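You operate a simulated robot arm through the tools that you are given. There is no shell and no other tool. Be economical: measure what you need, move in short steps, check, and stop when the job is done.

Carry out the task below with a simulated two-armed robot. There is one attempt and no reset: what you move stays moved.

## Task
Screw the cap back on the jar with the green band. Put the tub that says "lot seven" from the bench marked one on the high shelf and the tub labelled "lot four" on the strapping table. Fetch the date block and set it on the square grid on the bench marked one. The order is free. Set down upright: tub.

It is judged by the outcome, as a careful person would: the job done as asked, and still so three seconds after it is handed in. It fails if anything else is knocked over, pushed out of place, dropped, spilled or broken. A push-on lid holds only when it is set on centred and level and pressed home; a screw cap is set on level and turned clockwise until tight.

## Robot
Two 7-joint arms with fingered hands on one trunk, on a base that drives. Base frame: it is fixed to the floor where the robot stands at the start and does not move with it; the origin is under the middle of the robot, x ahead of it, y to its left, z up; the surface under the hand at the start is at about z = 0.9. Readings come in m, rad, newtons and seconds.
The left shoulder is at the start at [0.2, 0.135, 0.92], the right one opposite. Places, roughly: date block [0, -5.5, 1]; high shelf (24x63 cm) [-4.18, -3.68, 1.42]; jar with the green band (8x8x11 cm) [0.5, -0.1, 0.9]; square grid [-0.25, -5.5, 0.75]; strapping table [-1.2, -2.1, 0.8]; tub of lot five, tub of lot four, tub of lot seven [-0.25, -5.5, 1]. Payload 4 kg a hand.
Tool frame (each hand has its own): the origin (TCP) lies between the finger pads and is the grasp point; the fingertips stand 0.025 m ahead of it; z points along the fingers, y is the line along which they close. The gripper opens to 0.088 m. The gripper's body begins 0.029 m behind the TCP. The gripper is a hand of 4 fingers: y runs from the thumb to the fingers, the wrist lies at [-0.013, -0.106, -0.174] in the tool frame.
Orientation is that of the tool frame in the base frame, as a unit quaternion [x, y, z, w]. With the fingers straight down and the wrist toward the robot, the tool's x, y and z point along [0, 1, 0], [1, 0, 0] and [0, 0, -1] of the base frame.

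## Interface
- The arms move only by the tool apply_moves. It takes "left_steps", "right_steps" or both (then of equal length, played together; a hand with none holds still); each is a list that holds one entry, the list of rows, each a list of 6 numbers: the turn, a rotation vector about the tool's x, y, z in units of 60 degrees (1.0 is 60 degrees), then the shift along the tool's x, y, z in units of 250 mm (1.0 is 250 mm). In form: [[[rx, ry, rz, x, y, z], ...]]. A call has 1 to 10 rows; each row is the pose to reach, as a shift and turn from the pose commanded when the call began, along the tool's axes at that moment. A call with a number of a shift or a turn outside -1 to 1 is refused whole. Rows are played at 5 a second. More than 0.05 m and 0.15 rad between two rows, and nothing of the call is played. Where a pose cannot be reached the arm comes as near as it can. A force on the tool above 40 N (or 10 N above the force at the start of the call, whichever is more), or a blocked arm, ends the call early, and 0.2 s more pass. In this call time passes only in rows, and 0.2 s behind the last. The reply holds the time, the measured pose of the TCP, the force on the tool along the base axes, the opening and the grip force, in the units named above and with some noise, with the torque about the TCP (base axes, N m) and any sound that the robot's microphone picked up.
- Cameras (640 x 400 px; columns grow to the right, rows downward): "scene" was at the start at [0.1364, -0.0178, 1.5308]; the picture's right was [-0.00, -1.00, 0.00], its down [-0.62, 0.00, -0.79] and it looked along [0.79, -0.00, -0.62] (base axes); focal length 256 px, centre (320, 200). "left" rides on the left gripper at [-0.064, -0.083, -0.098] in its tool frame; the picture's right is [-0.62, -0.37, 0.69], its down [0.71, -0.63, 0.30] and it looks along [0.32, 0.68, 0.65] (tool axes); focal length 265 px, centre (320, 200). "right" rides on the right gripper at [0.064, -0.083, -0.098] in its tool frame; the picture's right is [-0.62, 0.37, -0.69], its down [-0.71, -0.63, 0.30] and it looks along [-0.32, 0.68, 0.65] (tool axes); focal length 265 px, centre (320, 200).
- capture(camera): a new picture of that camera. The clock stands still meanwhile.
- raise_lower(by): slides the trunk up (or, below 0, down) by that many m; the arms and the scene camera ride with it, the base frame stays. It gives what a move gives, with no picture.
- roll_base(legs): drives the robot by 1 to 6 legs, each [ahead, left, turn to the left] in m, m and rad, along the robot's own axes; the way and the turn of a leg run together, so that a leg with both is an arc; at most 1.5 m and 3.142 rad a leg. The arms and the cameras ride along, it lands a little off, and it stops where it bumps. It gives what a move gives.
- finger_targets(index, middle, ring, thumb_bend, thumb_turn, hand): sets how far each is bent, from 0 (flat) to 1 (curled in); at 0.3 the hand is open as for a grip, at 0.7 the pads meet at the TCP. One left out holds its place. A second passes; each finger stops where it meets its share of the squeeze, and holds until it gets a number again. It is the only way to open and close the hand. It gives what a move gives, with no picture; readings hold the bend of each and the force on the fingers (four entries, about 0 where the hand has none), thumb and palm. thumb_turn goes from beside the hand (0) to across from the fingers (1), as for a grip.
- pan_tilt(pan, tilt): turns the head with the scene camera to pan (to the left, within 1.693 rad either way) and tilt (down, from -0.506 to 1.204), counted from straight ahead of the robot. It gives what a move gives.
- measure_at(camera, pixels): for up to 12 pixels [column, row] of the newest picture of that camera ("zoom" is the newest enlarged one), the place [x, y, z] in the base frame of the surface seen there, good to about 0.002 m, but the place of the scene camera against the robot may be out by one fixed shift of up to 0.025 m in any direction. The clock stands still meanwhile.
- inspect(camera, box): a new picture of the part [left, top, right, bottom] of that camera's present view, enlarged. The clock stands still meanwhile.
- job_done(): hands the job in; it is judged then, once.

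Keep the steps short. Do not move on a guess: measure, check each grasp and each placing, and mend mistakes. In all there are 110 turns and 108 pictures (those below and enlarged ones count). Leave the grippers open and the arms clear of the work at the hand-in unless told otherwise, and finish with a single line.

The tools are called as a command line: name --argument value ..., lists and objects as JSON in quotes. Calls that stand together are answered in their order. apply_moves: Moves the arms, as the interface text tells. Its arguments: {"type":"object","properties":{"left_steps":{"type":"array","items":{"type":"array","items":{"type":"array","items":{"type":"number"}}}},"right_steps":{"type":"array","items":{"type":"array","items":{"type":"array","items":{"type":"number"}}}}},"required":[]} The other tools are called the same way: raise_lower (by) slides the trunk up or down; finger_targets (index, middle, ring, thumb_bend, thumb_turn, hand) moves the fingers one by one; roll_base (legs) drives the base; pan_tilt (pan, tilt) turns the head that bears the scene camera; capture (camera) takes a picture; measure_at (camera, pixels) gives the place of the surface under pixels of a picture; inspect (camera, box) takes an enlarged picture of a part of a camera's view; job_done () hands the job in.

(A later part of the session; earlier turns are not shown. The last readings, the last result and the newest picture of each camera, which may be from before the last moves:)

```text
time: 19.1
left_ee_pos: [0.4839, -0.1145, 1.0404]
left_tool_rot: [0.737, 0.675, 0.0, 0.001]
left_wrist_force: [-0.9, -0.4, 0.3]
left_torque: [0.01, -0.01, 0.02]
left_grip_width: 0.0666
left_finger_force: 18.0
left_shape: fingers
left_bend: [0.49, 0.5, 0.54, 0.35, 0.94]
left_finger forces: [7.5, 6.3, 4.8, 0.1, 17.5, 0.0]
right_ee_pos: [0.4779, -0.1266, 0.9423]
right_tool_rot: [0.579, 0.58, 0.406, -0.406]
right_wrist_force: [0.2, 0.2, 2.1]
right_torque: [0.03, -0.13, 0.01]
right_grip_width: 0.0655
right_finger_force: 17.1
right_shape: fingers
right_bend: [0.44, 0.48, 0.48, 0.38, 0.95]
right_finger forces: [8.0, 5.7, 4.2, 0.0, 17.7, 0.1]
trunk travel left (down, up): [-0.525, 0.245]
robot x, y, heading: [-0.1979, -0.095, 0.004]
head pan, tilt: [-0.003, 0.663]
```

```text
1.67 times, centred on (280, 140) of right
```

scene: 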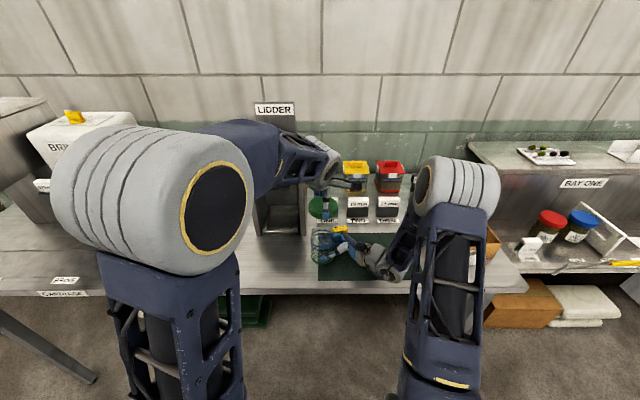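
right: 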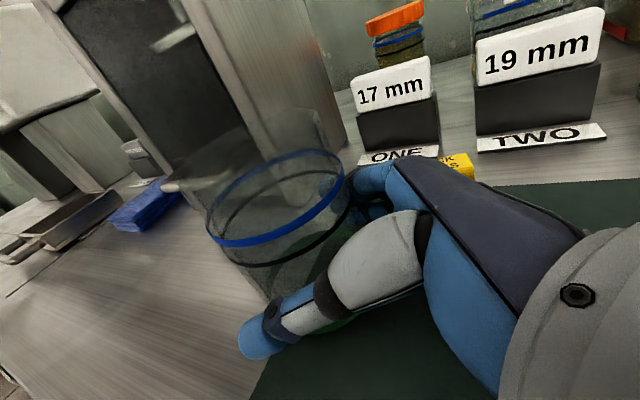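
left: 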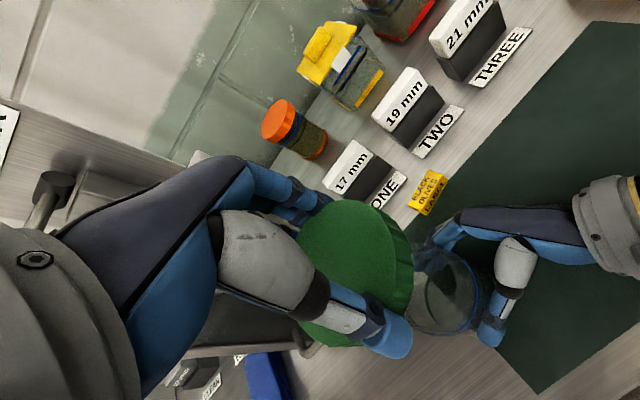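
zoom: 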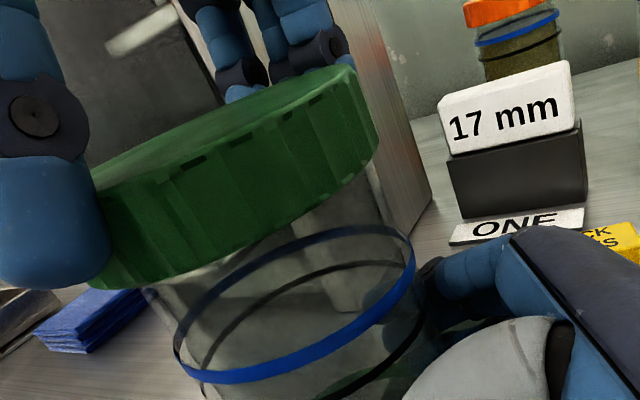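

Still no contact; the cap looks nearly over the neck. I go down another 8 mm in 1.5 mm steps.

apply_moves --left_steps '[[[0, 0, 0, 0, 0, 0.006], [0, 0, 0, 0, 0, 0.012], [0, 0, 0, 0, 0, 0.018], [0, 0, 0, 0, 0, 0.024], [0, 0, 0, 0, 0, 0.03]]]'

inspect --camera "right" --box '[120, 20, 440, 260]'

```text
time: 20.3
left_ee_pos: [0.4838, -0.1149, 1.0342]
left_tool_rot: [0.737, 0.675, 0.001, 0.0]
left_wrist_force: [-0.9, -0.5, 6.7]
left_torque: [0.06, -0.14, 0.0]
left_grip_width: 0.0665
left_finger_force: 18.6
left_shape: fingers
left_bend: [0.49, 0.5, 0.54, 0.35, 0.94]
left_finger forces: [7.4, 6.2, 5.2, 0.1, 18.4, 0.0]
right_ee_pos: [0.4775, -0.1268, 0.9429]
right_tool_rot: [0.579, 0.579, 0.406, -0.406]
right_wrist_force: [1.3, 0.4, 2.3]
right_torque: [-0.02, -0.06, -0.02]
right_grip_width: 0.0658
right_finger_force: 17.5
right_shape: fingers
right_bend: [0.44, 0.48, 0.48, 0.38, 0.95]
right_finger forces: [8.6, 5.9, 4.1, 0.0, 16.9, 0.0]
trunk travel left (down, up): [-0.525, 0.245]
robot x, y, heading: [-0.1973, -0.0985, 0.002]
head pan, tilt: [-0.003, 0.663]
```

```text
1.67 times, centred on (280, 140) of right
```

zoom: 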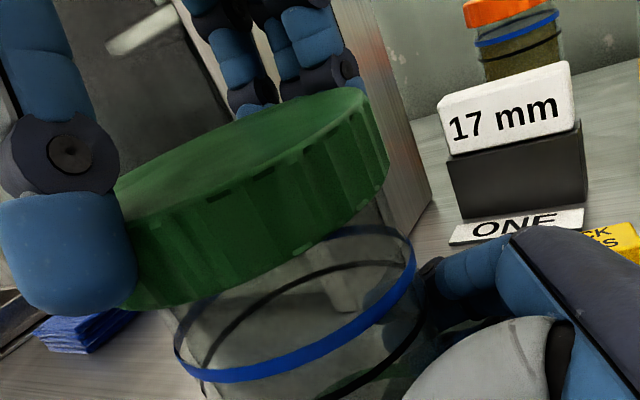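

The cap touches with 6.7 N, level. Now I turn clockwise 60° about the jar's axis (compensating for the cap's offset from the TCP), with a slight downward follow.

apply_moves --left_steps '[[[0, 0, 0.1, -0.0044, -0.0016, 0.0004], [0, 0, 0.2, -0.0084, -0.0036, 0.0008], [0, 0, 0.3, -0.012, -0.006, 0.0012], [0, 0, 0.4, -0.0156, -0.0088, 0.0016], [0, 0, 0.5, -0.0188, -0.0116, 0.002], [0, 0, 0.6, -0.022, -0.0152, 0.0024], [0, 0, 0.7, -0.0244, -0.0188, 0.0028], [0, 0, 0.8, -0.0264, -0.0228, 0.0032], [0, 0, 0.9, -0.0284, -0.0268, 0.0036], [0, 0, 1.0, -0.0296, -0.0312, 0.004]]]'

inspect --camera "right" --box '[120, 20, 440, 260]'

capture --camera "left"

```text
time: 22.5
left_ee_pos: [0.4752, -0.1206, 1.0317]
left_tool_rot: [0.977, 0.214, 0.0, 0.0]
left_wrist_force: [0.1, 0.1, 0.1]
left_torque: [0.01, 0.0, 0.0]
left_grip_width: 0.0665
left_finger_force: 17.4
left_shape: fingers
left_bend: [0.49, 0.5, 0.54, 0.35, 0.94]
left_finger forces: [7.3, 6.1, 4.8, 0.1, 16.9, 0.0]
right_ee_pos: [0.4774, -0.1271, 0.9422]
right_tool_rot: [0.579, 0.58, 0.405, -0.405]
right_wrist_force: [0.2, 0.4, 2.0]
right_torque: [-0.01, -0.14, 0.0]
right_grip_width: 0.0656
right_finger_force: 17.5
right_shape: fingers
right_bend: [0.44, 0.48, 0.48, 0.38, 0.95]
right_finger forces: [7.9, 5.7, 4.1, 0.0, 17.4, 0.1]
trunk travel left (down, up): [-0.525, 0.245]
robot x, y, heading: [-0.1975, -0.1011, 0.002]
head pan, tilt: [-0.003, 0.663]
```

```text
1.67 times, centred on (280, 140) of right
```

zoom: 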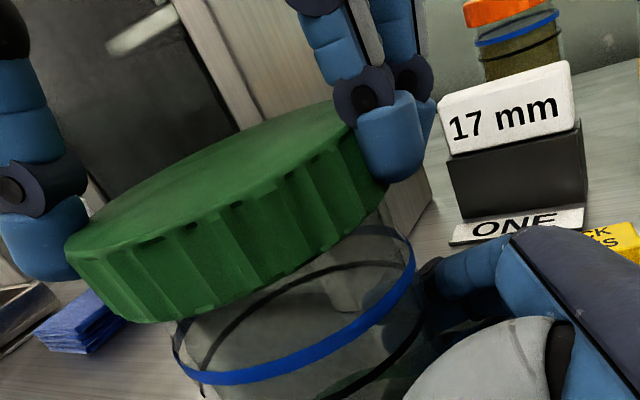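

```text
77 pictures are left
```

left: 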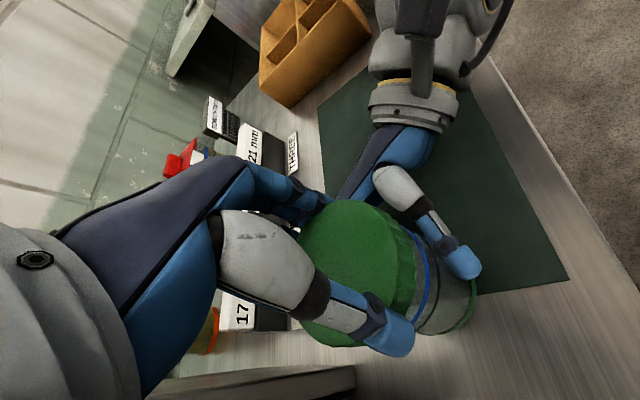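

Force is nil, no jamming. I check the cap's centre and level against the jar with measurements.

measure_at --camera "left" --pixels '[[340, 203], [375, 213], [398, 240], [405, 265], [398, 290], [325, 212], [305, 325], [325, 341], [350, 346], [350, 250], [310, 235], [350, 203]]'

measure_at --camera "zoom" --pixels '[[68, 238], [125, 318], [250, 280], [380, 208], [100, 240], [200, 190], [300, 130], [340, 120], [300, 240]]'

```text
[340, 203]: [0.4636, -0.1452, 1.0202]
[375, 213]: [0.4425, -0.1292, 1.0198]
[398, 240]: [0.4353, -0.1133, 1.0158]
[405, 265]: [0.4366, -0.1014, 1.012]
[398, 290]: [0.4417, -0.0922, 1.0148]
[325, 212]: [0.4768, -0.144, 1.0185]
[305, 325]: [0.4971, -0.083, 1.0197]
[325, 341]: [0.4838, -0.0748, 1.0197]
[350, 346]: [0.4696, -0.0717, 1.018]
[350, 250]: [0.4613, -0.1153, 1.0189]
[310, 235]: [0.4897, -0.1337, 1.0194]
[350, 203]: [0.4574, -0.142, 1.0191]
```

```text
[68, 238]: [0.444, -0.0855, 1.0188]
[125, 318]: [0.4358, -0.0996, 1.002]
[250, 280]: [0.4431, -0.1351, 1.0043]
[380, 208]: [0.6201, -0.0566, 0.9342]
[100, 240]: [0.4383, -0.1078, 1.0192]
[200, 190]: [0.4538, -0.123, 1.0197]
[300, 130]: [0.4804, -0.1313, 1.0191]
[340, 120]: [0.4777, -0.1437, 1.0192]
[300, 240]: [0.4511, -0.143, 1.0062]
```

The cap is level and about 2 mm from the jar axis, and has dropped ~3 mm, so the thread seems to take. I turn another 60° clockwise the same way with downward follow.

apply_moves --left_steps '[[[0, 0, 0.1, -0.0044, -0.0016, 0.001], [0, 0, 0.2, -0.0084, -0.0036, 0.002], [0, 0, 0.3, -0.012, -0.006, 0.003], [0, 0, 0.4, -0.0156, -0.0088, 0.004], [0, 0, 0.5, -0.0188, -0.0116, 0.005], [0, 0, 0.6, -0.022, -0.0152, 0.006], [0, 0, 0.7, -0.0244, -0.0188, 0.007], [0, 0, 0.8, -0.0264, -0.0228, 0.008], [0, 0, 0.9, -0.0284, -0.0268, 0.009], [0, 0, 1.0, -0.0296, -0.0312, 0.01]]]'

inspect --camera "right" --box '[120, 20, 440, 260]'

```text
time: 24.7
left_ee_pos: [0.4648, -0.1158, 1.029]
left_tool_rot: [0.953, -0.302, 0.0, 0.0]
left_wrist_force: [0.9, 0.8, -0.2]
left_torque: [0.04, -0.05, 0.01]
left_grip_width: 0.0662
left_finger_force: 17.4
left_shape: fingers
left_bend: [0.49, 0.5, 0.54, 0.35, 0.94]
left_finger forces: [7.0, 5.8, 4.9, 0.1, 17.2, 0.0]
right_ee_pos: [0.4774, -0.127, 0.9427]
right_tool_rot: [0.579, 0.579, 0.406, -0.405]
right_wrist_force: [-1.7, -0.2, 2.7]
right_torque: [0.04, -0.15, -0.03]
right_grip_width: 0.0658
right_finger_force: 17.9
right_shape: fingers
right_bend: [0.44, 0.48, 0.48, 0.38, 0.95]
right_finger forces: [7.7, 5.5, 4.2, 0.0, 18.1, 0.0]
trunk travel left (down, up): [-0.525, 0.245]
robot x, y, heading: [-0.2011, -0.1025, 0.006]
head pan, tilt: [-0.003, 0.663]
```

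```text
1.67 times, centred on (280, 140) of right
```

zoom: 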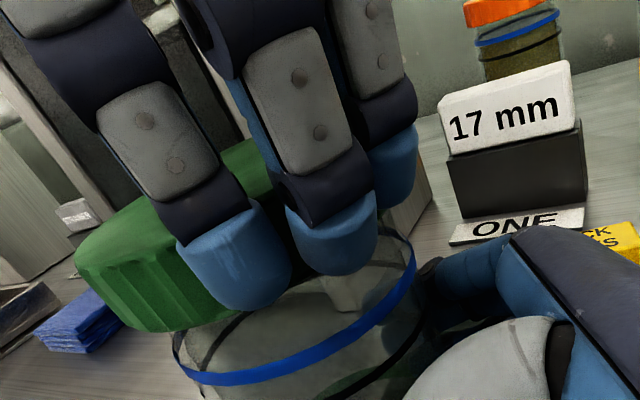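

No resistance yet; the cap has gone down another ~2.5 mm. I continue 42° more while reach allows.

apply_moves --left_steps '[[[0, 0, 0.1, -0.0044, -0.0016, 0.001], [0, 0, 0.2, -0.0084, -0.0036, 0.002], [0, 0, 0.3, -0.012, -0.006, 0.003], [0, 0, 0.4, -0.0156, -0.0088, 0.004], [0, 0, 0.5, -0.0188, -0.0116, 0.005], [0, 0, 0.6, -0.022, -0.0152, 0.006], [0, 0, 0.7, -0.0244, -0.0188, 0.007]]]'

capture --camera "left"

```text
time: 26.3
left_ee_pos: [0.4628, -0.1092, 1.0259]
left_tool_rot: [0.782, -0.623, 0.0, 0.0]
left_wrist_force: [3.0, 0.1, -3.2]
left_torque: [0.01, 0.02, 0.09]
left_grip_width: 0.066
left_finger_force: 16.9
left_shape: fingers
left_bend: [0.5, 0.51, 0.55, 0.35, 0.94]
left_finger forces: [6.5, 5.5, 4.7, 0.0, 16.8, 0.0]
right_ee_pos: [0.4773, -0.1267, 0.9413]
right_tool_rot: [0.579, 0.579, 0.406, -0.405]
right_wrist_force: [-3.1, -1.0, 2.2]
right_torque: [0.0, -0.22, -0.03]
right_grip_width: 0.0656
right_finger_force: 17.9
right_shape: fingers
right_bend: [0.45, 0.48, 0.49, 0.38, 0.96]
right_finger forces: [6.9, 5.2, 4.0, 0.0, 19.0, 0.1]
trunk travel left (down, up): [-0.525, 0.245]
robot x, y, heading: [-0.1993, -0.0985, 0.0]
head pan, tilt: [-0.003, 0.663]
```

```text
75 pictures are left
```

left: 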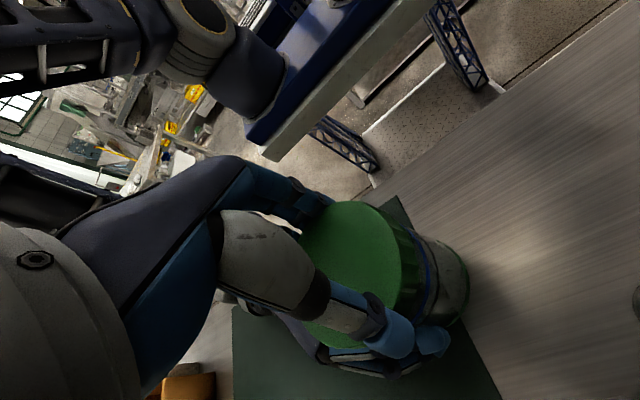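

The thread now pulls the tool down slightly (−3 N), so it's engaging. I'm near the end of the wrist's travel: open the left hand, lift off, then turn back for a new grip.

finger_targets --hand "left" --index 0.3 --middle 0.3 --ring 0.3 --thumb_bend 0.3

apply_moves --left_steps '[[[0, 0, 0, 0, 0, -0.1], [0, 0, 0, 0, 0, -0.2], [0, 0, 0, 0, 0, -0.3], [0, 0, -0.14, 0, 0, -0.3], [0, 0, -0.28, 0, 0, -0.3], [0, 0, -0.42, 0, 0, -0.3], [0, 0, -0.56, 0, 0, -0.3], [0, 0, -0.7, 0, 0, -0.3], [0, 0, -0.84, 0, 0, -0.3], [0, 0, -0.98, 0, 0, -0.3]]]'

apply_moves --left_steps '[[[0, 0, -0.14, 0, 0, 0], [0, 0, -0.28, 0, 0, 0], [0, 0, -0.42, 0, 0, 0], [0, 0, -0.56, 0, 0, 0], [0, 0, -0.7, 0, 0, 0], [0, 0, -0.84, 0, 0, 0], [0, 0, -0.98, 0, 0, 0]]]'

capture --camera "left"

```text
time: 27.3
left_ee_pos: [0.4609, -0.1097, 1.0281]
left_tool_rot: [0.782, -0.623, 0.0, -0.001]
left_wrist_force: [2.2, 1.1, -0.7]
left_torque: [0.0, -0.01, 0.05]
left_grip_width: 0.0884
left_finger_force: 1.1
left_shape: fingers
left_bend: [0.3, 0.3, 0.3, 0.26, 0.96]
left_finger forces: [0.0, 0.1, 0.0, 0.0, 2.5, 0.0]
right_ee_pos: [0.4773, -0.127, 0.9416]
right_tool_rot: [0.579, 0.579, 0.405, -0.406]
right_wrist_force: [-2.7, -2.6, 3.3]
right_torque: [0.06, -0.23, 0.03]
right_grip_width: 0.0658
right_finger_force: 17.4
right_shape: fingers
right_bend: [0.45, 0.48, 0.49, 0.38, 0.96]
right_finger forces: [7.1, 5.1, 3.7, 0.0, 19.2, 0.1]
trunk travel left (down, up): [-0.525, 0.245]
robot x, y, heading: [-0.2013, -0.0955, -0.001]
head pan, tilt: [-0.003, 0.663]
```

```text
time: 29.5
left_ee_pos: [0.4628, -0.1084, 1.1023]
left_tool_rot: [0.988, -0.156, 0.0, 0.0]
left_wrist_force: [-0.3, 0.6, -0.7]
left_torque: [-0.02, 0.01, 0.01]
left_grip_width: 0.085
left_finger_force: 0.0
left_shape: fingers
left_bend: [0.3, 0.3, 0.3, 0.3, 0.97]
left_finger forces: [0.1, 0.0, 0.0, 0.0, 0.1, 0.0]
right_ee_pos: [0.4782, -0.128, 0.942]
right_tool_rot: [0.58, 0.578, 0.405, -0.406]
right_wrist_force: [0.4, 0.1, 2.9]
right_torque: [0.05, -0.08, 0.03]
right_grip_width: 0.0658
right_finger_force: 16.7
right_shape: fingers
right_bend: [0.45, 0.49, 0.49, 0.38, 0.95]
right_finger forces: [7.9, 5.3, 3.7, 0.0, 16.7, 0.0]
trunk travel left (down, up): [-0.525, 0.245]
robot x, y, heading: [-0.197, -0.1013, -0.002]
head pan, tilt: [-0.003, 0.663]
```

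```text
time: 31.1
left_ee_pos: [0.4631, -0.1089, 1.1017]
left_tool_rot: [0.938, 0.348, 0.0, 0.0]
left_wrist_force: [0.7, -0.3, -0.5]
left_torque: [0.02, -0.01, 0.03]
left_grip_width: 0.085
left_finger_force: 0.2
left_shape: fingers
left_bend: [0.3, 0.3, 0.3, 0.3, 0.97]
left_finger forces: [0.1, 0.1, 0.0, 0.0, 0.1, 0.0]
right_ee_pos: [0.4782, -0.1274, 0.9426]
right_tool_rot: [0.579, 0.579, 0.406, -0.406]
right_wrist_force: [-0.3, -0.2, 2.4]
right_torque: [0.04, -0.08, 0.01]
right_grip_width: 0.0655
right_finger_force: 16.4
right_shape: fingers
right_bend: [0.45, 0.49, 0.49, 0.38, 0.95]
right_finger forces: [7.9, 5.1, 3.8, 0.1, 16.8, 0.0]
trunk travel left (down, up): [-0.525, 0.245]
robot x, y, heading: [-0.1962, -0.0972, 0.002]
head pan, tilt: [-0.003, 0.663]
```

```text
74 pictures are left
```

left: 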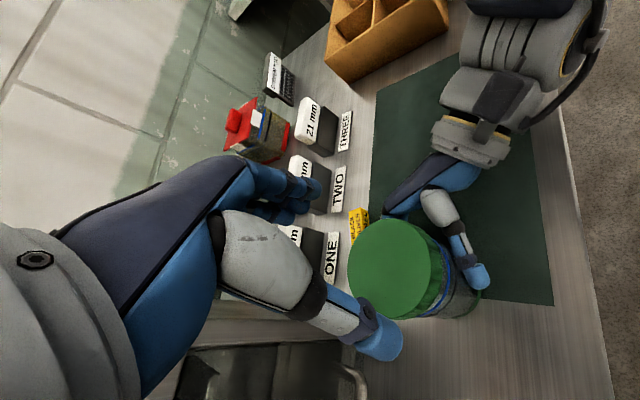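

Cap sits on the jar. I measure its top edge for level and centre.

measure_at --camera "left" --pixels '[[350, 265], [362, 235], [385, 219], [410, 224], [428, 245], [431, 275], [421, 300], [405, 314], [380, 312], [360, 295], [390, 265]]'

```text
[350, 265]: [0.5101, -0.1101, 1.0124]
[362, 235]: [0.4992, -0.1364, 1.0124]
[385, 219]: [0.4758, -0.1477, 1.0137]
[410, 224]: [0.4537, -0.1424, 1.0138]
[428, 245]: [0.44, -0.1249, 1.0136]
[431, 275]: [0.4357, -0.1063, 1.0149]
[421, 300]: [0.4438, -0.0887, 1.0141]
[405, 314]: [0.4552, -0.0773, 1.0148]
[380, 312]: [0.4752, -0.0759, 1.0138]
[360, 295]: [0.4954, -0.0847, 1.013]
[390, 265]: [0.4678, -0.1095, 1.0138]
```

The cap is level and centred at (0.473,-0.112), top z 1.0137. I turn the hand back to 5°, place it so the cap sits where it did in the grip, and lower.

apply_moves --left_steps '[[[0, 0, -0.123, 0.007, 0.012, 0], [0, 0, -0.246, 0.014, 0.024, 0], [0, 0, -0.369, 0.021, 0.036, 0], [0, 0, -0.492, 0.028, 0.048, 0], [0, 0, -0.615, 0.035, 0.06, 0], [0, 0, -0.738, 0.042, 0.073, 0], [0, 0, -0.738, 0.042, 0.073, 0.11], [0, 0, -0.738, 0.042, 0.073, 0.22], [0, 0, -0.738, 0.042, 0.073, 0.307]]]'

finger_targets --hand "left" --index 0.6 --middle 0.6 --ring 0.6 --thumb_bend 0.6

inspect --camera "right" --box '[120, 20, 440, 260]'

```text
time: 33.1
left_ee_pos: [0.4815, -0.1151, 1.0258]
left_tool_rot: [0.738, 0.675, 0.001, 0.0]
left_wrist_force: [-1.3, -0.1, 2.1]
left_torque: [0.0, 0.12, 0.02]
left_grip_width: 0.0871
left_finger_force: 1.2
left_shape: fingers
left_bend: [0.3, 0.3, 0.3, 0.27, 0.97]
left_finger forces: [0.0, 0.1, 0.0, 0.0, 2.0, 0.1]
right_ee_pos: [0.4779, -0.1267, 0.943]
right_tool_rot: [0.58, 0.579, 0.405, -0.406]
right_wrist_force: [1.8, 0.7, 1.4]
right_torque: [0.02, -0.09, -0.02]
right_grip_width: 0.0655
right_finger_force: 16.9
right_shape: fingers
right_bend: [0.45, 0.49, 0.49, 0.39, 0.95]
right_finger forces: [8.3, 5.4, 4.0, 0.0, 16.3, 0.0]
trunk travel left (down, up): [-0.525, 0.245]
robot x, y, heading: [-0.1931, -0.0964, -0.003]
head pan, tilt: [-0.003, 0.663]
```

```text
time: 34.1
left_ee_pos: [0.481, -0.1149, 1.0259]
left_tool_rot: [0.738, 0.675, 0.0, 0.001]
left_wrist_force: [2.9, 2.0, 4.6]
left_torque: [0.03, -0.25, -0.04]
left_grip_width: 0.068
left_finger_force: 20.1
left_shape: fingers
left_bend: [0.47, 0.5, 0.52, 0.34, 0.95]
left_finger forces: [7.6, 8.2, 5.5, 0.0, 18.0, 0.0]
right_ee_pos: [0.4778, -0.1266, 0.9415]
right_tool_rot: [0.579, 0.579, 0.406, -0.405]
right_wrist_force: [-3.9, -2.8, 1.9]
right_torque: [0.02, -0.19, 0.02]
right_grip_width: 0.0659
right_finger_force: 17.7
right_shape: fingers
right_bend: [0.45, 0.49, 0.49, 0.38, 0.96]
right_finger forces: [6.7, 4.8, 4.1, 0.0, 19.8, 0.1]
trunk travel left (down, up): [-0.525, 0.245]
robot x, y, heading: [-0.194, -0.1015, -0.0]
head pan, tilt: [-0.003, 0.663]
```

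```text
1.67 times, centred on (280, 140) of right
```

zoom: 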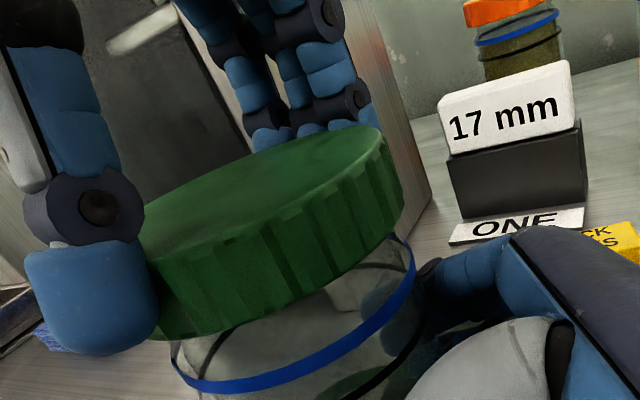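

Gripped well. I turn 60° clockwise again with 2.5 mm downward follow.

apply_moves --left_steps '[[[0, 0, 0.1, -0.0044, -0.0016, 0.001], [0, 0, 0.2, -0.0084, -0.0036, 0.002], [0, 0, 0.3, -0.012, -0.006, 0.003], [0, 0, 0.4, -0.0156, -0.0088, 0.004], [0, 0, 0.5, -0.0188, -0.0116, 0.005], [0, 0, 0.6, -0.022, -0.0152, 0.006], [0, 0, 0.7, -0.0244, -0.0188, 0.007], [0, 0, 0.8, -0.0264, -0.0228, 0.008], [0, 0, 0.9, -0.0284, -0.0268, 0.009], [0, 0, 1.0, -0.0296, -0.0312, 0.01]]]'

apply_moves --left_steps '[[[0, 0, 0.1, -0.0044, -0.0016, 0.001], [0, 0, 0.2, -0.0084, -0.0036, 0.002], [0, 0, 0.3, -0.012, -0.006, 0.003], [0, 0, 0.4, -0.0156, -0.0088, 0.004], [0, 0, 0.5, -0.0188, -0.0116, 0.005], [0, 0, 0.6, -0.022, -0.0152, 0.006], [0, 0, 0.7, -0.0244, -0.0188, 0.007], [0, 0, 0.8, -0.0264, -0.0228, 0.008], [0, 0, 0.9, -0.0284, -0.0268, 0.009], [0, 0, 1.0, -0.0296, -0.0312, 0.01]]]'

```text
time: 36.3
left_ee_pos: [0.4731, -0.1228, 1.0235]
left_tool_rot: [0.977, 0.214, 0.001, 0.0]
left_wrist_force: [2.1, 2.8, 13.4]
left_torque: [-0.07, -0.16, -0.01]
left_grip_width: 0.0679
left_finger_force: 19.6
left_shape: fingers
left_bend: [0.49, 0.51, 0.53, 0.34, 0.95]
left_finger forces: [6.5, 7.3, 4.7, 0.0, 20.8, 0.0]
right_ee_pos: [0.4782, -0.1271, 0.9416]
right_tool_rot: [0.579, 0.579, 0.406, -0.405]
right_wrist_force: [-3.7, -4.0, 1.2]
right_torque: [-0.01, -0.24, -0.04]
right_grip_width: 0.0657
right_finger_force: 17.9
right_shape: fingers
right_bend: [0.45, 0.49, 0.49, 0.38, 0.97]
right_finger forces: [6.7, 5.1, 4.7, 0.1, 19.8, 0.0]
trunk travel left (down, up): [-0.525, 0.245]
robot x, y, heading: [-0.195, -0.0991, -0.004]
head pan, tilt: [-0.003, 0.663]
```

```text
time: 38.5
left_ee_pos: [0.4641, -0.1186, 1.0213]
left_tool_rot: [0.953, -0.303, 0.001, 0.001]
left_wrist_force: [-1.9, 2.7, 21.7]
left_torque: [-0.27, 0.12, 0.05]
left_grip_width: 0.0681
left_finger_force: 20.0
left_shape: fingers
left_bend: [0.49, 0.51, 0.54, 0.34, 0.93]
left_finger forces: [7.6, 7.4, 4.1, 0.0, 21.1, 0.0]
right_ee_pos: [0.4773, -0.1267, 0.942]
right_tool_rot: [0.579, 0.58, 0.406, -0.405]
right_wrist_force: [-2.9, -1.7, -1.3]
right_torque: [-0.05, -0.33, -0.11]
right_grip_width: 0.0656
right_finger_force: 17.8
right_shape: fingers
right_bend: [0.46, 0.49, 0.49, 0.38, 0.97]
right_finger forces: [6.7, 5.3, 5.2, 0.0, 19.0, 0.0]
trunk travel left (down, up): [-0.525, 0.245]
robot x, y, heading: [-0.1962, -0.0988, -0.004]
head pan, tilt: [-0.003, 0.663]
```

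Downward push grew to 21 N, so I turn the next 42° without pressing further and watch the torque.

apply_moves --left_steps '[[[0, 0, 0.1, -0.0044, -0.0016, 0], [0, 0, 0.2, -0.0084, -0.0036, 0], [0, 0, 0.3, -0.012, -0.006, 0], [0, 0, 0.4, -0.0156, -0.0088, 0], [0, 0, 0.5, -0.0188, -0.0116, 0], [0, 0, 0.6, -0.022, -0.0152, 0], [0, 0, 0.7, -0.0244, -0.0188, 0]]]'

inspect --camera "right" --box '[120, 20, 440, 260]'

```text
time: 40.1
left_ee_pos: [0.4611, -0.1123, 1.0196]
left_tool_rot: [0.781, -0.624, 0.0, 0.0]
left_wrist_force: [-6.4, 1.5, 19.9]
left_torque: [-0.15, 0.42, 0.07]
left_grip_width: 0.0685
left_finger_force: 20.9
left_shape: fingers
left_bend: [0.48, 0.51, 0.54, 0.34, 0.92]
left_finger forces: [9.7, 8.8, 5.0, 0.0, 18.2, 0.0]
right_ee_pos: [0.4786, -0.1279, 0.9429]
right_tool_rot: [0.578, 0.579, 0.406, -0.406]
right_wrist_force: [1.4, 0.3, -3.4]
right_torque: [-0.01, -0.27, -0.17]
right_grip_width: 0.0657
right_finger_force: 17.8
right_shape: fingers
right_bend: [0.46, 0.49, 0.48, 0.38, 0.97]
right_finger forces: [7.7, 5.9, 5.3, 0.1, 16.7, 0.0]
trunk travel left (down, up): [-0.525, 0.245]
robot x, y, heading: [-0.1985, -0.1004, 0.004]
head pan, tilt: [-0.003, 0.663]
```

```text
1.67 times, centred on (280, 140) of right
```

zoom: 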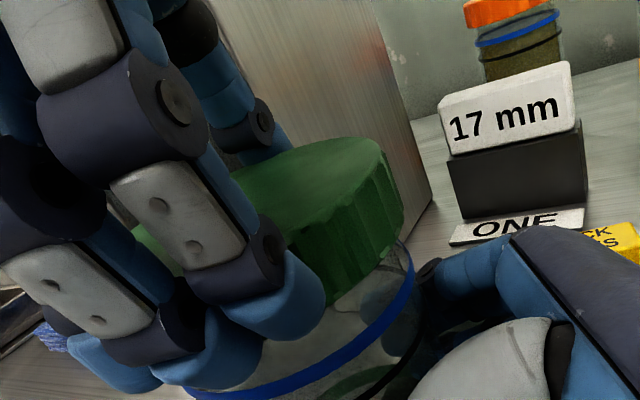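

The cap is lower but not yet tight (little torque). I release, lift, and turn back for a third stroke.

finger_targets --hand "left" --index 0.28 --middle 0.28 --ring 0.28 --thumb_bend 0.25

apply_moves --left_steps '[[[0, 0, 0, 0, 0, -0.1], [0, 0, 0, 0, 0, -0.2], [0, 0, 0, 0, 0, -0.3], [0, 0, -0.14, 0, 0, -0.3], [0, 0, -0.28, 0, 0, -0.3], [0, 0, -0.42, 0, 0, -0.3], [0, 0, -0.56, 0, 0, -0.3], [0, 0, -0.7, 0, 0, -0.3], [0, 0, -0.84, 0, 0, -0.3], [0, 0, -0.98, 0, 0, -0.3]]]'

apply_moves --left_steps '[[[0, 0, -0.14, 0, 0, 0], [0, 0, -0.28, 0, 0, 0], [0, 0, -0.42, 0, 0, 0], [0, 0, -0.56, 0, 0, 0], [0, 0, -0.7, 0, 0, 0], [0, 0, -0.84, 0, 0, 0], [0, 0, -0.98, 0, 0, 0]]]'

inspect --camera "left" --box '[320, 180, 520, 330]'

```text
time: 41.1
left_ee_pos: [0.4615, -0.1122, 1.0195]
left_tool_rot: [0.782, -0.623, 0.0, 0.0]
left_wrist_force: [2.1, 1.4, 0.1]
left_torque: [0.02, -0.04, 0.05]
left_grip_width: 0.0939
left_finger_force: 1.0
left_shape: fingers
left_bend: [0.28, 0.28, 0.28, 0.21, 0.96]
left_finger forces: [0.0, 0.1, 0.1, 0.1, 2.5, 0.0]
right_ee_pos: [0.4786, -0.127, 0.9428]
right_tool_rot: [0.579, 0.579, 0.405, -0.406]
right_wrist_force: [-0.6, -2.7, 1.7]
right_torque: [0.05, -0.25, 0.01]
right_grip_width: 0.0659
right_finger_force: 17.6
right_shape: fingers
right_bend: [0.46, 0.49, 0.49, 0.38, 0.96]
right_finger forces: [7.2, 5.1, 4.3, 0.1, 17.9, 0.1]
trunk travel left (down, up): [-0.525, 0.245]
robot x, y, heading: [-0.1965, -0.098, -0.003]
head pan, tilt: [-0.003, 0.663]
```

```text
time: 43.3
left_ee_pos: [0.4607, -0.1112, 1.0951]
left_tool_rot: [0.987, -0.158, -0.001, 0.001]
left_wrist_force: [0.0, 0.0, -0.4]
left_torque: [-0.01, 0.02, 0.02]
left_grip_width: 0.0911
left_finger_force: 0.0
left_shape: fingers
left_bend: [0.28, 0.28, 0.28, 0.25, 0.97]
left_finger forces: [0.1, 0.1, 0.0, 0.1, 0.1, 0.0]
right_ee_pos: [0.4781, -0.1273, 0.9419]
right_tool_rot: [0.579, 0.579, 0.406, -0.405]
right_wrist_force: [-0.2, 0.6, 2.3]
right_torque: [-0.02, -0.09, 0.0]
right_grip_width: 0.0658
right_finger_force: 16.3
right_shape: fingers
right_bend: [0.46, 0.49, 0.49, 0.38, 0.96]
right_finger forces: [8.0, 5.0, 3.9, 0.0, 16.3, 0.1]
trunk travel left (down, up): [-0.525, 0.245]
robot x, y, heading: [-0.1954, -0.1006, -0.003]
head pan, tilt: [-0.003, 0.663]
```

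```text
time: 44.9
left_ee_pos: [0.4611, -0.1111, 1.0947]
left_tool_rot: [0.938, 0.347, -0.001, 0.0]
left_wrist_force: [-0.6, 0.0, -0.4]
left_torque: [-0.01, 0.02, 0.0]
left_grip_width: 0.0909
left_finger_force: 0.0
left_shape: fingers
left_bend: [0.28, 0.28, 0.28, 0.25, 0.97]
left_finger forces: [0.0, 0.1, 0.0, 0.0, 0.0, 0.0]
right_ee_pos: [0.478, -0.1277, 0.9425]
right_tool_rot: [0.579, 0.579, 0.405, -0.407]
right_wrist_force: [-0.5, 0.9, 2.1]
right_torque: [0.01, -0.09, 0.05]
right_grip_width: 0.0657
right_finger_force: 17.2
right_shape: fingers
right_bend: [0.46, 0.49, 0.49, 0.38, 0.95]
right_finger forces: [8.0, 4.9, 3.8, 0.0, 16.4, 0.0]
trunk travel left (down, up): [-0.525, 0.245]
robot x, y, heading: [-0.1996, -0.0993, -0.001]
head pan, tilt: [-0.003, 0.663]
```

```text
2.67 times, centred on (420, 255) of left
```

zoom: 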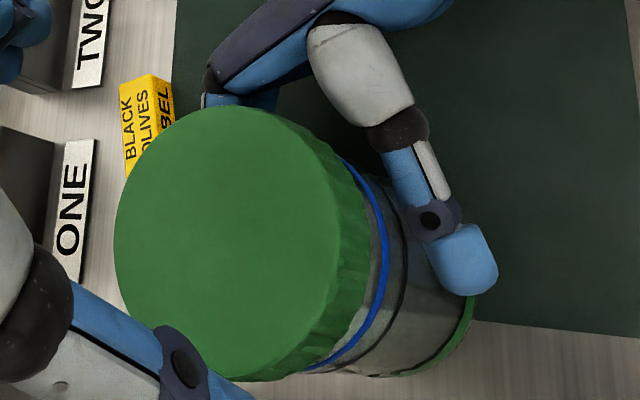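

measure_at --camera "zoom" --pixels '[[120, 220], [150, 150], [230, 110], [300, 140], [335, 200], [330, 280], [290, 345], [230, 375], [140, 300], [230, 240], [385, 250], [430, 350]]'

```text
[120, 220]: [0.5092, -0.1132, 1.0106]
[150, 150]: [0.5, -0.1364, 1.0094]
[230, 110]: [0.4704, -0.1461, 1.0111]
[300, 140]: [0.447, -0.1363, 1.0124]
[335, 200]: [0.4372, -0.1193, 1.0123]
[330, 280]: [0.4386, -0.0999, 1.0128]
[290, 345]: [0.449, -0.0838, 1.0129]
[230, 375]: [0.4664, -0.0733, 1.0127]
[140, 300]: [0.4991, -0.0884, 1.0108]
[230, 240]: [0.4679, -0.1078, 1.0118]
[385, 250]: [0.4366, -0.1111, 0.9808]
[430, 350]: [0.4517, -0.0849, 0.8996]
```

The cap top dropped 2 mm with that stroke (pitch ≈ 4.4 mm/turn), so the thread works. I go in for another stroke from 5°.

apply_moves --left_steps '[[[0, 0, -0.123, 0.01, 0.011, 0], [0, 0, -0.246, 0.02, 0.022, 0], [0, 0, -0.369, 0.03, 0.033, 0], [0, 0, -0.492, 0.04, 0.044, 0], [0, 0, -0.615, 0.05, 0.055, 0], [0, 0, -0.738, 0.06, 0.066, 0], [0, 0, -0.738, 0.06, 0.066, 0.1], [0, 0, -0.738, 0.06, 0.066, 0.2], [0, 0, -0.738, 0.06, 0.066, 0.285]]]'

finger_targets --hand "left" --index 0.65 --middle 0.65 --ring 0.65 --thumb_bend 0.65

apply_moves --left_steps '[[[0, 0, 0.1, -0.0044, -0.0016, 0.0003], [0, 0, 0.2, -0.0084, -0.0036, 0.0006], [0, 0, 0.3, -0.012, -0.006, 0.0009], [0, 0, 0.4, -0.0156, -0.0088, 0.0012], [0, 0, 0.5, -0.0188, -0.0116, 0.0015], [0, 0, 0.6, -0.022, -0.0152, 0.0018], [0, 0, 0.7, -0.0244, -0.0188, 0.0021], [0, 0, 0.8, -0.0264, -0.0228, 0.0024], [0, 0, 0.9, -0.0284, -0.0268, 0.0027], [0, 0, 1.0, -0.0296, -0.0312, 0.003]]]'

apply_moves --left_steps '[[[0, 0, 0.1, -0.0044, -0.0016, 0.0003], [0, 0, 0.2, -0.0084, -0.0036, 0.0006], [0, 0, 0.3, -0.012, -0.006, 0.0009], [0, 0, 0.4, -0.0156, -0.0088, 0.0012], [0, 0, 0.5, -0.0188, -0.0116, 0.0015], [0, 0, 0.6, -0.022, -0.0152, 0.0018], [0, 0, 0.7, -0.0244, -0.0188, 0.0021], [0, 0, 0.8, -0.0264, -0.0228, 0.0024], [0, 0, 0.9, -0.0284, -0.0268, 0.0027], [0, 0, 1.0, -0.0296, -0.0312, 0.003]]]'

apply_moves --left_steps '[[[0, 0, 0.1, -0.0044, -0.0016, 0.0003], [0, 0, 0.2, -0.0084, -0.0036, 0.0006], [0, 0, 0.3, -0.012, -0.006, 0.0009], [0, 0, 0.4, -0.0156, -0.0088, 0.0012], [0, 0, 0.5, -0.0188, -0.0116, 0.0015], [0, 0, 0.6, -0.022, -0.0152, 0.0018], [0, 0, 0.7, -0.0244, -0.0188, 0.0021]]]'

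```text
time: 46.9
left_ee_pos: [0.483, -0.1149, 1.0251]
left_tool_rot: [0.738, 0.675, 0.0, 0.0]
left_wrist_force: [0.0, -0.1, 0.9]
left_torque: [0.01, 0.06, 0.0]
left_grip_width: 0.0915
left_finger_force: 0.1
left_shape: fingers
left_bend: [0.28, 0.28, 0.28, 0.24, 0.98]
left_finger forces: [0.0, 0.1, 0.0, 0.0, 1.0, 0.0]
right_ee_pos: [0.4784, -0.1278, 0.9421]
right_tool_rot: [0.579, 0.579, 0.406, -0.406]
right_wrist_force: [0.8, 0.1, 1.6]
right_torque: [-0.02, -0.1, -0.02]
right_grip_width: 0.0657
right_finger_force: 17.1
right_shape: fingers
right_bend: [0.46, 0.49, 0.49, 0.38, 0.96]
right_finger forces: [8.2, 5.1, 4.0, 0.0, 16.1, 0.0]
trunk travel left (down, up): [-0.525, 0.245]
robot x, y, heading: [-0.1946, -0.0996, -0.003]
head pan, tilt: [-0.003, 0.663]
```

```text
time: 47.9
left_ee_pos: [0.4826, -0.1146, 1.0262]
left_tool_rot: [0.739, 0.674, 0.0, 0.001]
left_wrist_force: [5.1, 3.4, 2.4]
left_torque: [0.03, -0.3, -0.05]
left_grip_width: 0.0688
left_finger_force: 20.5
left_shape: fingers
left_bend: [0.48, 0.5, 0.56, 0.32, 0.95]
left_finger forces: [9.2, 7.9, 5.9, 0.1, 17.2, 0.0]
right_ee_pos: [0.4779, -0.1273, 0.9427]
right_tool_rot: [0.578, 0.58, 0.406, -0.405]
right_wrist_force: [-5.3, -4.0, 2.8]
right_torque: [0.05, -0.22, 0.08]
right_grip_width: 0.0656
right_finger_force: 17.4
right_shape: fingers
right_bend: [0.46, 0.49, 0.49, 0.38, 0.96]
right_finger forces: [6.3, 4.7, 3.7, 0.1, 20.1, 0.1]
trunk travel left (down, up): [-0.525, 0.245]
robot x, y, heading: [-0.1971, -0.0982, 0.004]
head pan, tilt: [-0.003, 0.663]
```

```text
time: 50.1
left_ee_pos: [0.4747, -0.1204, 1.0236]
left_tool_rot: [0.977, 0.213, 0.0, 0.0]
left_wrist_force: [5.1, -0.7, 6.1]
left_torque: [-0.2, -0.13, -0.03]
left_grip_width: 0.0685
left_finger_force: 19.1
left_shape: fingers
left_bend: [0.49, 0.51, 0.57, 0.32, 0.95]
left_finger forces: [8.5, 7.5, 6.0, 0.0, 17.3, 0.0]
right_ee_pos: [0.4767, -0.1263, 0.9418]
right_tool_rot: [0.58, 0.579, 0.405, -0.406]
right_wrist_force: [-5.6, 1.1, -0.5]
right_torque: [0.01, -0.28, 0.04]
right_grip_width: 0.0659
right_finger_force: 17.6
right_shape: fingers
right_bend: [0.46, 0.49, 0.49, 0.37, 0.97]
right_finger forces: [6.0, 5.1, 4.1, 0.0, 19.6, 0.0]
trunk travel left (down, up): [-0.525, 0.245]
robot x, y, heading: [-0.1961, -0.1013, 0.004]
head pan, tilt: [-0.003, 0.663]
```

```text
time: 52.3
left_ee_pos: [0.4638, -0.1171, 1.0229]
left_tool_rot: [0.953, -0.304, 0.0, 0.0]
left_wrist_force: [2.7, 1.5, 1.7]
left_torque: [0.09, -0.08, 0.34]
left_grip_width: 0.0683
left_finger_force: 19.8
left_shape: fingers
left_bend: [0.5, 0.53, 0.6, 0.32, 0.91]
left_finger forces: [7.6, 7.7, 4.9, 0.0, 19.2, 0.0]
right_ee_pos: [0.4785, -0.1271, 0.9416]
right_tool_rot: [0.58, 0.579, 0.406, -0.405]
right_wrist_force: [-1.1, -2.8, 0.5]
right_torque: [-0.12, -0.18, -0.32]
right_grip_width: 0.0611
right_finger_force: 12.7
right_shape: fingers
right_bend: [0.48, 0.5, 0.5, 0.38, 0.96]
right_finger forces: [4.7, 4.1, 4.1, 0.0, 11.4, 0.1]
trunk travel left (down, up): [-0.525, 0.245]
robot x, y, heading: [-0.1936, -0.0988, 0.0]
head pan, tilt: [-0.003, 0.663]
```

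```text
time: 53.9
left_ee_pos: [0.4632, -0.109, 1.0218]
left_tool_rot: [0.781, -0.624, -0.002, 0.0]
left_wrist_force: [2.1, 11.1, 19.7]
left_torque: [0.53, -0.58, 0.57]
left_grip_width: 0.0683
left_finger_force: 19.2
left_shape: fingers
left_bend: [0.52, 0.56, 0.64, 0.32, 0.85]
left_finger forces: [7.4, 4.5, 1.0, 0.1, 25.8, 0.1]
right_ee_pos: [0.4774, -0.1281, 0.9415]
right_tool_rot: [0.58, 0.579, 0.405, -0.405]
right_wrist_force: [2.0, -13.7, 2.4]
right_torque: [-0.07, -0.11, -0.38]
right_grip_width: 0.0531
right_finger_force: 10.2
right_shape: fingers
right_bend: [0.48, 0.5, 0.55, 0.44, 0.96]
right_finger forces: [7.1, 5.8, 1.6, 0.0, 6.1, 0.0]
trunk travel left (down, up): [-0.525, 0.245]
robot x, y, heading: [-0.1954, -0.0981, 0.002]
head pan, tilt: [-0.003, 0.663]
```

The torque rose to 0.34–0.57 N m with the jar beginning to slip in the right hand: it appears tight. I look before releasing.

capture --camera "right"

capture --camera "left"

```text
70 pictures are left
```

right: 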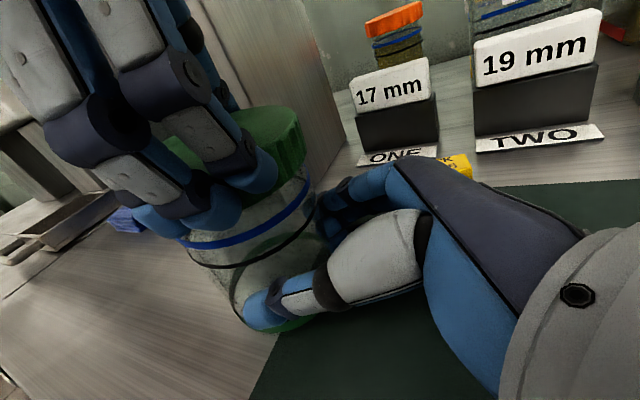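

```text
69 pictures are left
```

left: 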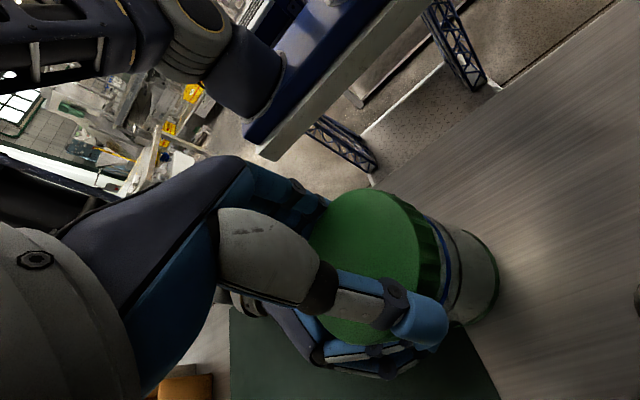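

The jar has slid a bit out of the right hand toward the left. I open the right hand, back it off, then check whether the jar stands flat.

finger_targets --hand "right" --index 0.28 --middle 0.28 --ring 0.28 --thumb_bend 0.28

measure_at --camera "left" --pixels '[[360, 195], [395, 205], [415, 235], [418, 265], [350, 230], [380, 260], [325, 330], [360, 340], [330, 210], [445, 260], [478, 235], [490, 290]]'

```text
time: 54.9
left_ee_pos: [0.4603, -0.1099, 1.022]
left_tool_rot: [0.781, -0.625, 0.0, -0.001]
left_wrist_force: [-1.7, 0.2, 6.4]
left_torque: [0.06, -0.03, 0.09]
left_grip_width: 0.0678
left_finger_force: 18.1
left_shape: fingers
left_bend: [0.52, 0.54, 0.6, 0.31, 0.92]
left_finger forces: [7.6, 6.8, 4.2, 0.0, 17.9, 0.0]
right_ee_pos: [0.4766, -0.1266, 0.9423]
right_tool_rot: [0.58, 0.58, 0.405, -0.405]
right_wrist_force: [-0.2, -0.1, 0.2]
right_torque: [-0.02, 0.0, 0.0]
right_grip_width: 0.0878
right_finger_force: 0.0
right_shape: fingers
right_bend: [0.28, 0.28, 0.28, 0.28, 0.97]
right_finger forces: [0.0, 0.1, 0.0, 0.0, 0.0, 0.0]
trunk travel left (down, up): [-0.525, 0.245]
robot x, y, heading: [-0.1972, -0.1011, 0.001]
head pan, tilt: [-0.003, 0.663]
```

```text
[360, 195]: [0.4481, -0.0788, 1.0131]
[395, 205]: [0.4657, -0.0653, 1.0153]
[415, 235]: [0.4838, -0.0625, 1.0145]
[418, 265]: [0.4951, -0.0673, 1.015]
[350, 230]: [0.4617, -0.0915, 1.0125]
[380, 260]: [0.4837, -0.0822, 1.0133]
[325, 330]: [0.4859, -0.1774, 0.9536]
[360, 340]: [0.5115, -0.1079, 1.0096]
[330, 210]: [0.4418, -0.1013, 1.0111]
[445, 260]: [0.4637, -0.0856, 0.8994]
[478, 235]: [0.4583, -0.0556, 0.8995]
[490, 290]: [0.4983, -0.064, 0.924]
```

Right hand is open; now I release the cap with the left hand, lift, turn back, and look at how the jar stands.

finger_targets --hand "left" --index 0.28 --middle 0.28 --ring 0.28 --thumb_bend 0.25

apply_moves --left_steps '[[[0, 0, 0, 0, 0, -0.1], [0, 0, 0, 0, 0, -0.2], [0, 0, 0, 0, 0, -0.3], [0, 0, -0.14, 0, 0, -0.3], [0, 0, -0.28, 0, 0, -0.3], [0, 0, -0.42, 0, 0, -0.3], [0, 0, -0.56, 0, 0, -0.3], [0, 0, -0.7, 0, 0, -0.3], [0, 0, -0.84, 0, 0, -0.3], [0, 0, -0.98, 0, 0, -0.3]]]'

apply_moves --left_steps '[[[0, 0, -0.14, 0, 0, 0], [0, 0, -0.28, 0, 0, 0], [0, 0, -0.42, 0, 0, 0], [0, 0, -0.56, 0, 0, 0], [0, 0, -0.7, 0, 0, 0], [0, 0, -0.84, 0, 0, 0], [0, 0, -0.98, 0, 0, 0]]]'

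inspect --camera "left" --box '[320, 180, 520, 330]'

```text
time: 55.9
left_ee_pos: [0.4627, -0.1105, 1.0218]
left_tool_rot: [0.782, -0.623, -0.001, 0.0]
left_wrist_force: [0.4, -0.7, -0.8]
left_torque: [0.0, 0.0, -0.01]
left_grip_width: 0.0916
left_finger_force: 0.1
left_shape: fingers
left_bend: [0.28, 0.28, 0.28, 0.24, 0.97]
left_finger forces: [0.1, 0.1, 0.0, 0.0, 0.3, 0.0]
right_ee_pos: [0.4783, -0.1268, 0.9421]
right_tool_rot: [0.579, 0.579, 0.406, -0.405]
right_wrist_force: [-0.3, 0.2, -0.3]
right_torque: [0.01, 0.0, 0.02]
right_grip_width: 0.0886
right_finger_force: 0.2
right_shape: fingers
right_bend: [0.28, 0.28, 0.28, 0.28, 0.97]
right_finger forces: [0.0, 0.1, 0.0, 0.0, 0.3, 0.1]
trunk travel left (down, up): [-0.525, 0.245]
robot x, y, heading: [-0.1957, -0.0991, 0.002]
head pan, tilt: [-0.003, 0.663]
```

```text
time: 58.1
left_ee_pos: [0.4627, -0.1085, 1.0971]
left_tool_rot: [0.987, -0.159, 0.0, 0.001]
left_wrist_force: [0.2, 0.4, 0.4]
left_torque: [0.01, -0.01, -0.02]
left_grip_width: 0.0911
left_finger_force: 0.1
left_shape: fingers
left_bend: [0.28, 0.28, 0.28, 0.25, 0.97]
left_finger forces: [0.0, 0.1, 0.1, 0.1, 0.0, 0.0]
right_ee_pos: [0.4782, -0.127, 0.9426]
right_tool_rot: [0.579, 0.579, 0.406, -0.405]
right_wrist_force: [-0.2, 0.8, -0.2]
right_torque: [0.02, -0.03, -0.01]
right_grip_width: 0.0883
right_finger_force: 0.5
right_shape: fingers
right_bend: [0.28, 0.28, 0.28, 0.28, 0.97]
right_finger forces: [0.1, 0.1, 0.0, 0.1, 0.1, 0.0]
trunk travel left (down, up): [-0.525, 0.245]
robot x, y, heading: [-0.199, -0.0995, -0.001]
head pan, tilt: [-0.003, 0.663]
```

```text
time: 59.7
left_ee_pos: [0.4623, -0.1094, 1.0971]
left_tool_rot: [0.938, 0.346, 0.0, 0.0]
left_wrist_force: [0.0, 0.4, 0.1]
left_torque: [-0.06, -0.01, 0.01]
left_grip_width: 0.0909
left_finger_force: 0.0
left_shape: fingers
left_bend: [0.28, 0.28, 0.28, 0.25, 0.97]
left_finger forces: [0.1, 0.1, 0.0, 0.0, 0.0, 0.0]
right_ee_pos: [0.4771, -0.1269, 0.9417]
right_tool_rot: [0.579, 0.579, 0.406, -0.405]
right_wrist_force: [-0.5, 0.3, -0.7]
right_torque: [-0.03, -0.02, -0.02]
right_grip_width: 0.0887
right_finger_force: 0.4
right_shape: fingers
right_bend: [0.28, 0.28, 0.28, 0.28, 0.97]
right_finger forces: [0.0, 0.0, 0.0, 0.0, 0.3, 0.1]
trunk travel left (down, up): [-0.525, 0.245]
robot x, y, heading: [-0.1985, -0.1024, 0.0]
head pan, tilt: [-0.003, 0.663]
```

```text
2.67 times, centred on (420, 255) of left
```

zoom: 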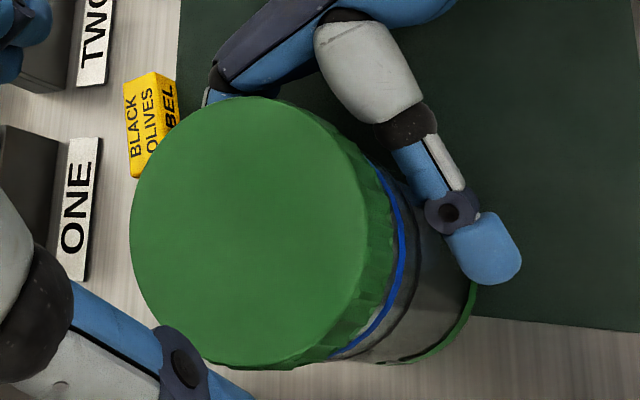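

measure_at --camera "zoom" --pixels '[[133, 220], [160, 140], [240, 98], [320, 125], [362, 190], [360, 270], [320, 335], [260, 366], [170, 320], [250, 230], [402, 240], [350, 348]]'

```text
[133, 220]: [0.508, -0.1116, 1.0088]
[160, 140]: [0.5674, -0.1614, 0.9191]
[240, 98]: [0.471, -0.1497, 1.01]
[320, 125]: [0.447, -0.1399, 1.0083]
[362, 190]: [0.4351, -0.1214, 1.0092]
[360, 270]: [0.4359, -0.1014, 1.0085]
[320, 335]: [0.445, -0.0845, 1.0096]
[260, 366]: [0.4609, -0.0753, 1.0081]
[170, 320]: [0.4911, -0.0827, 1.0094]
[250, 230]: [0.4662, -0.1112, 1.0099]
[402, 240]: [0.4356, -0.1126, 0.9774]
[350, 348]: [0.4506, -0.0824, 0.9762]
```

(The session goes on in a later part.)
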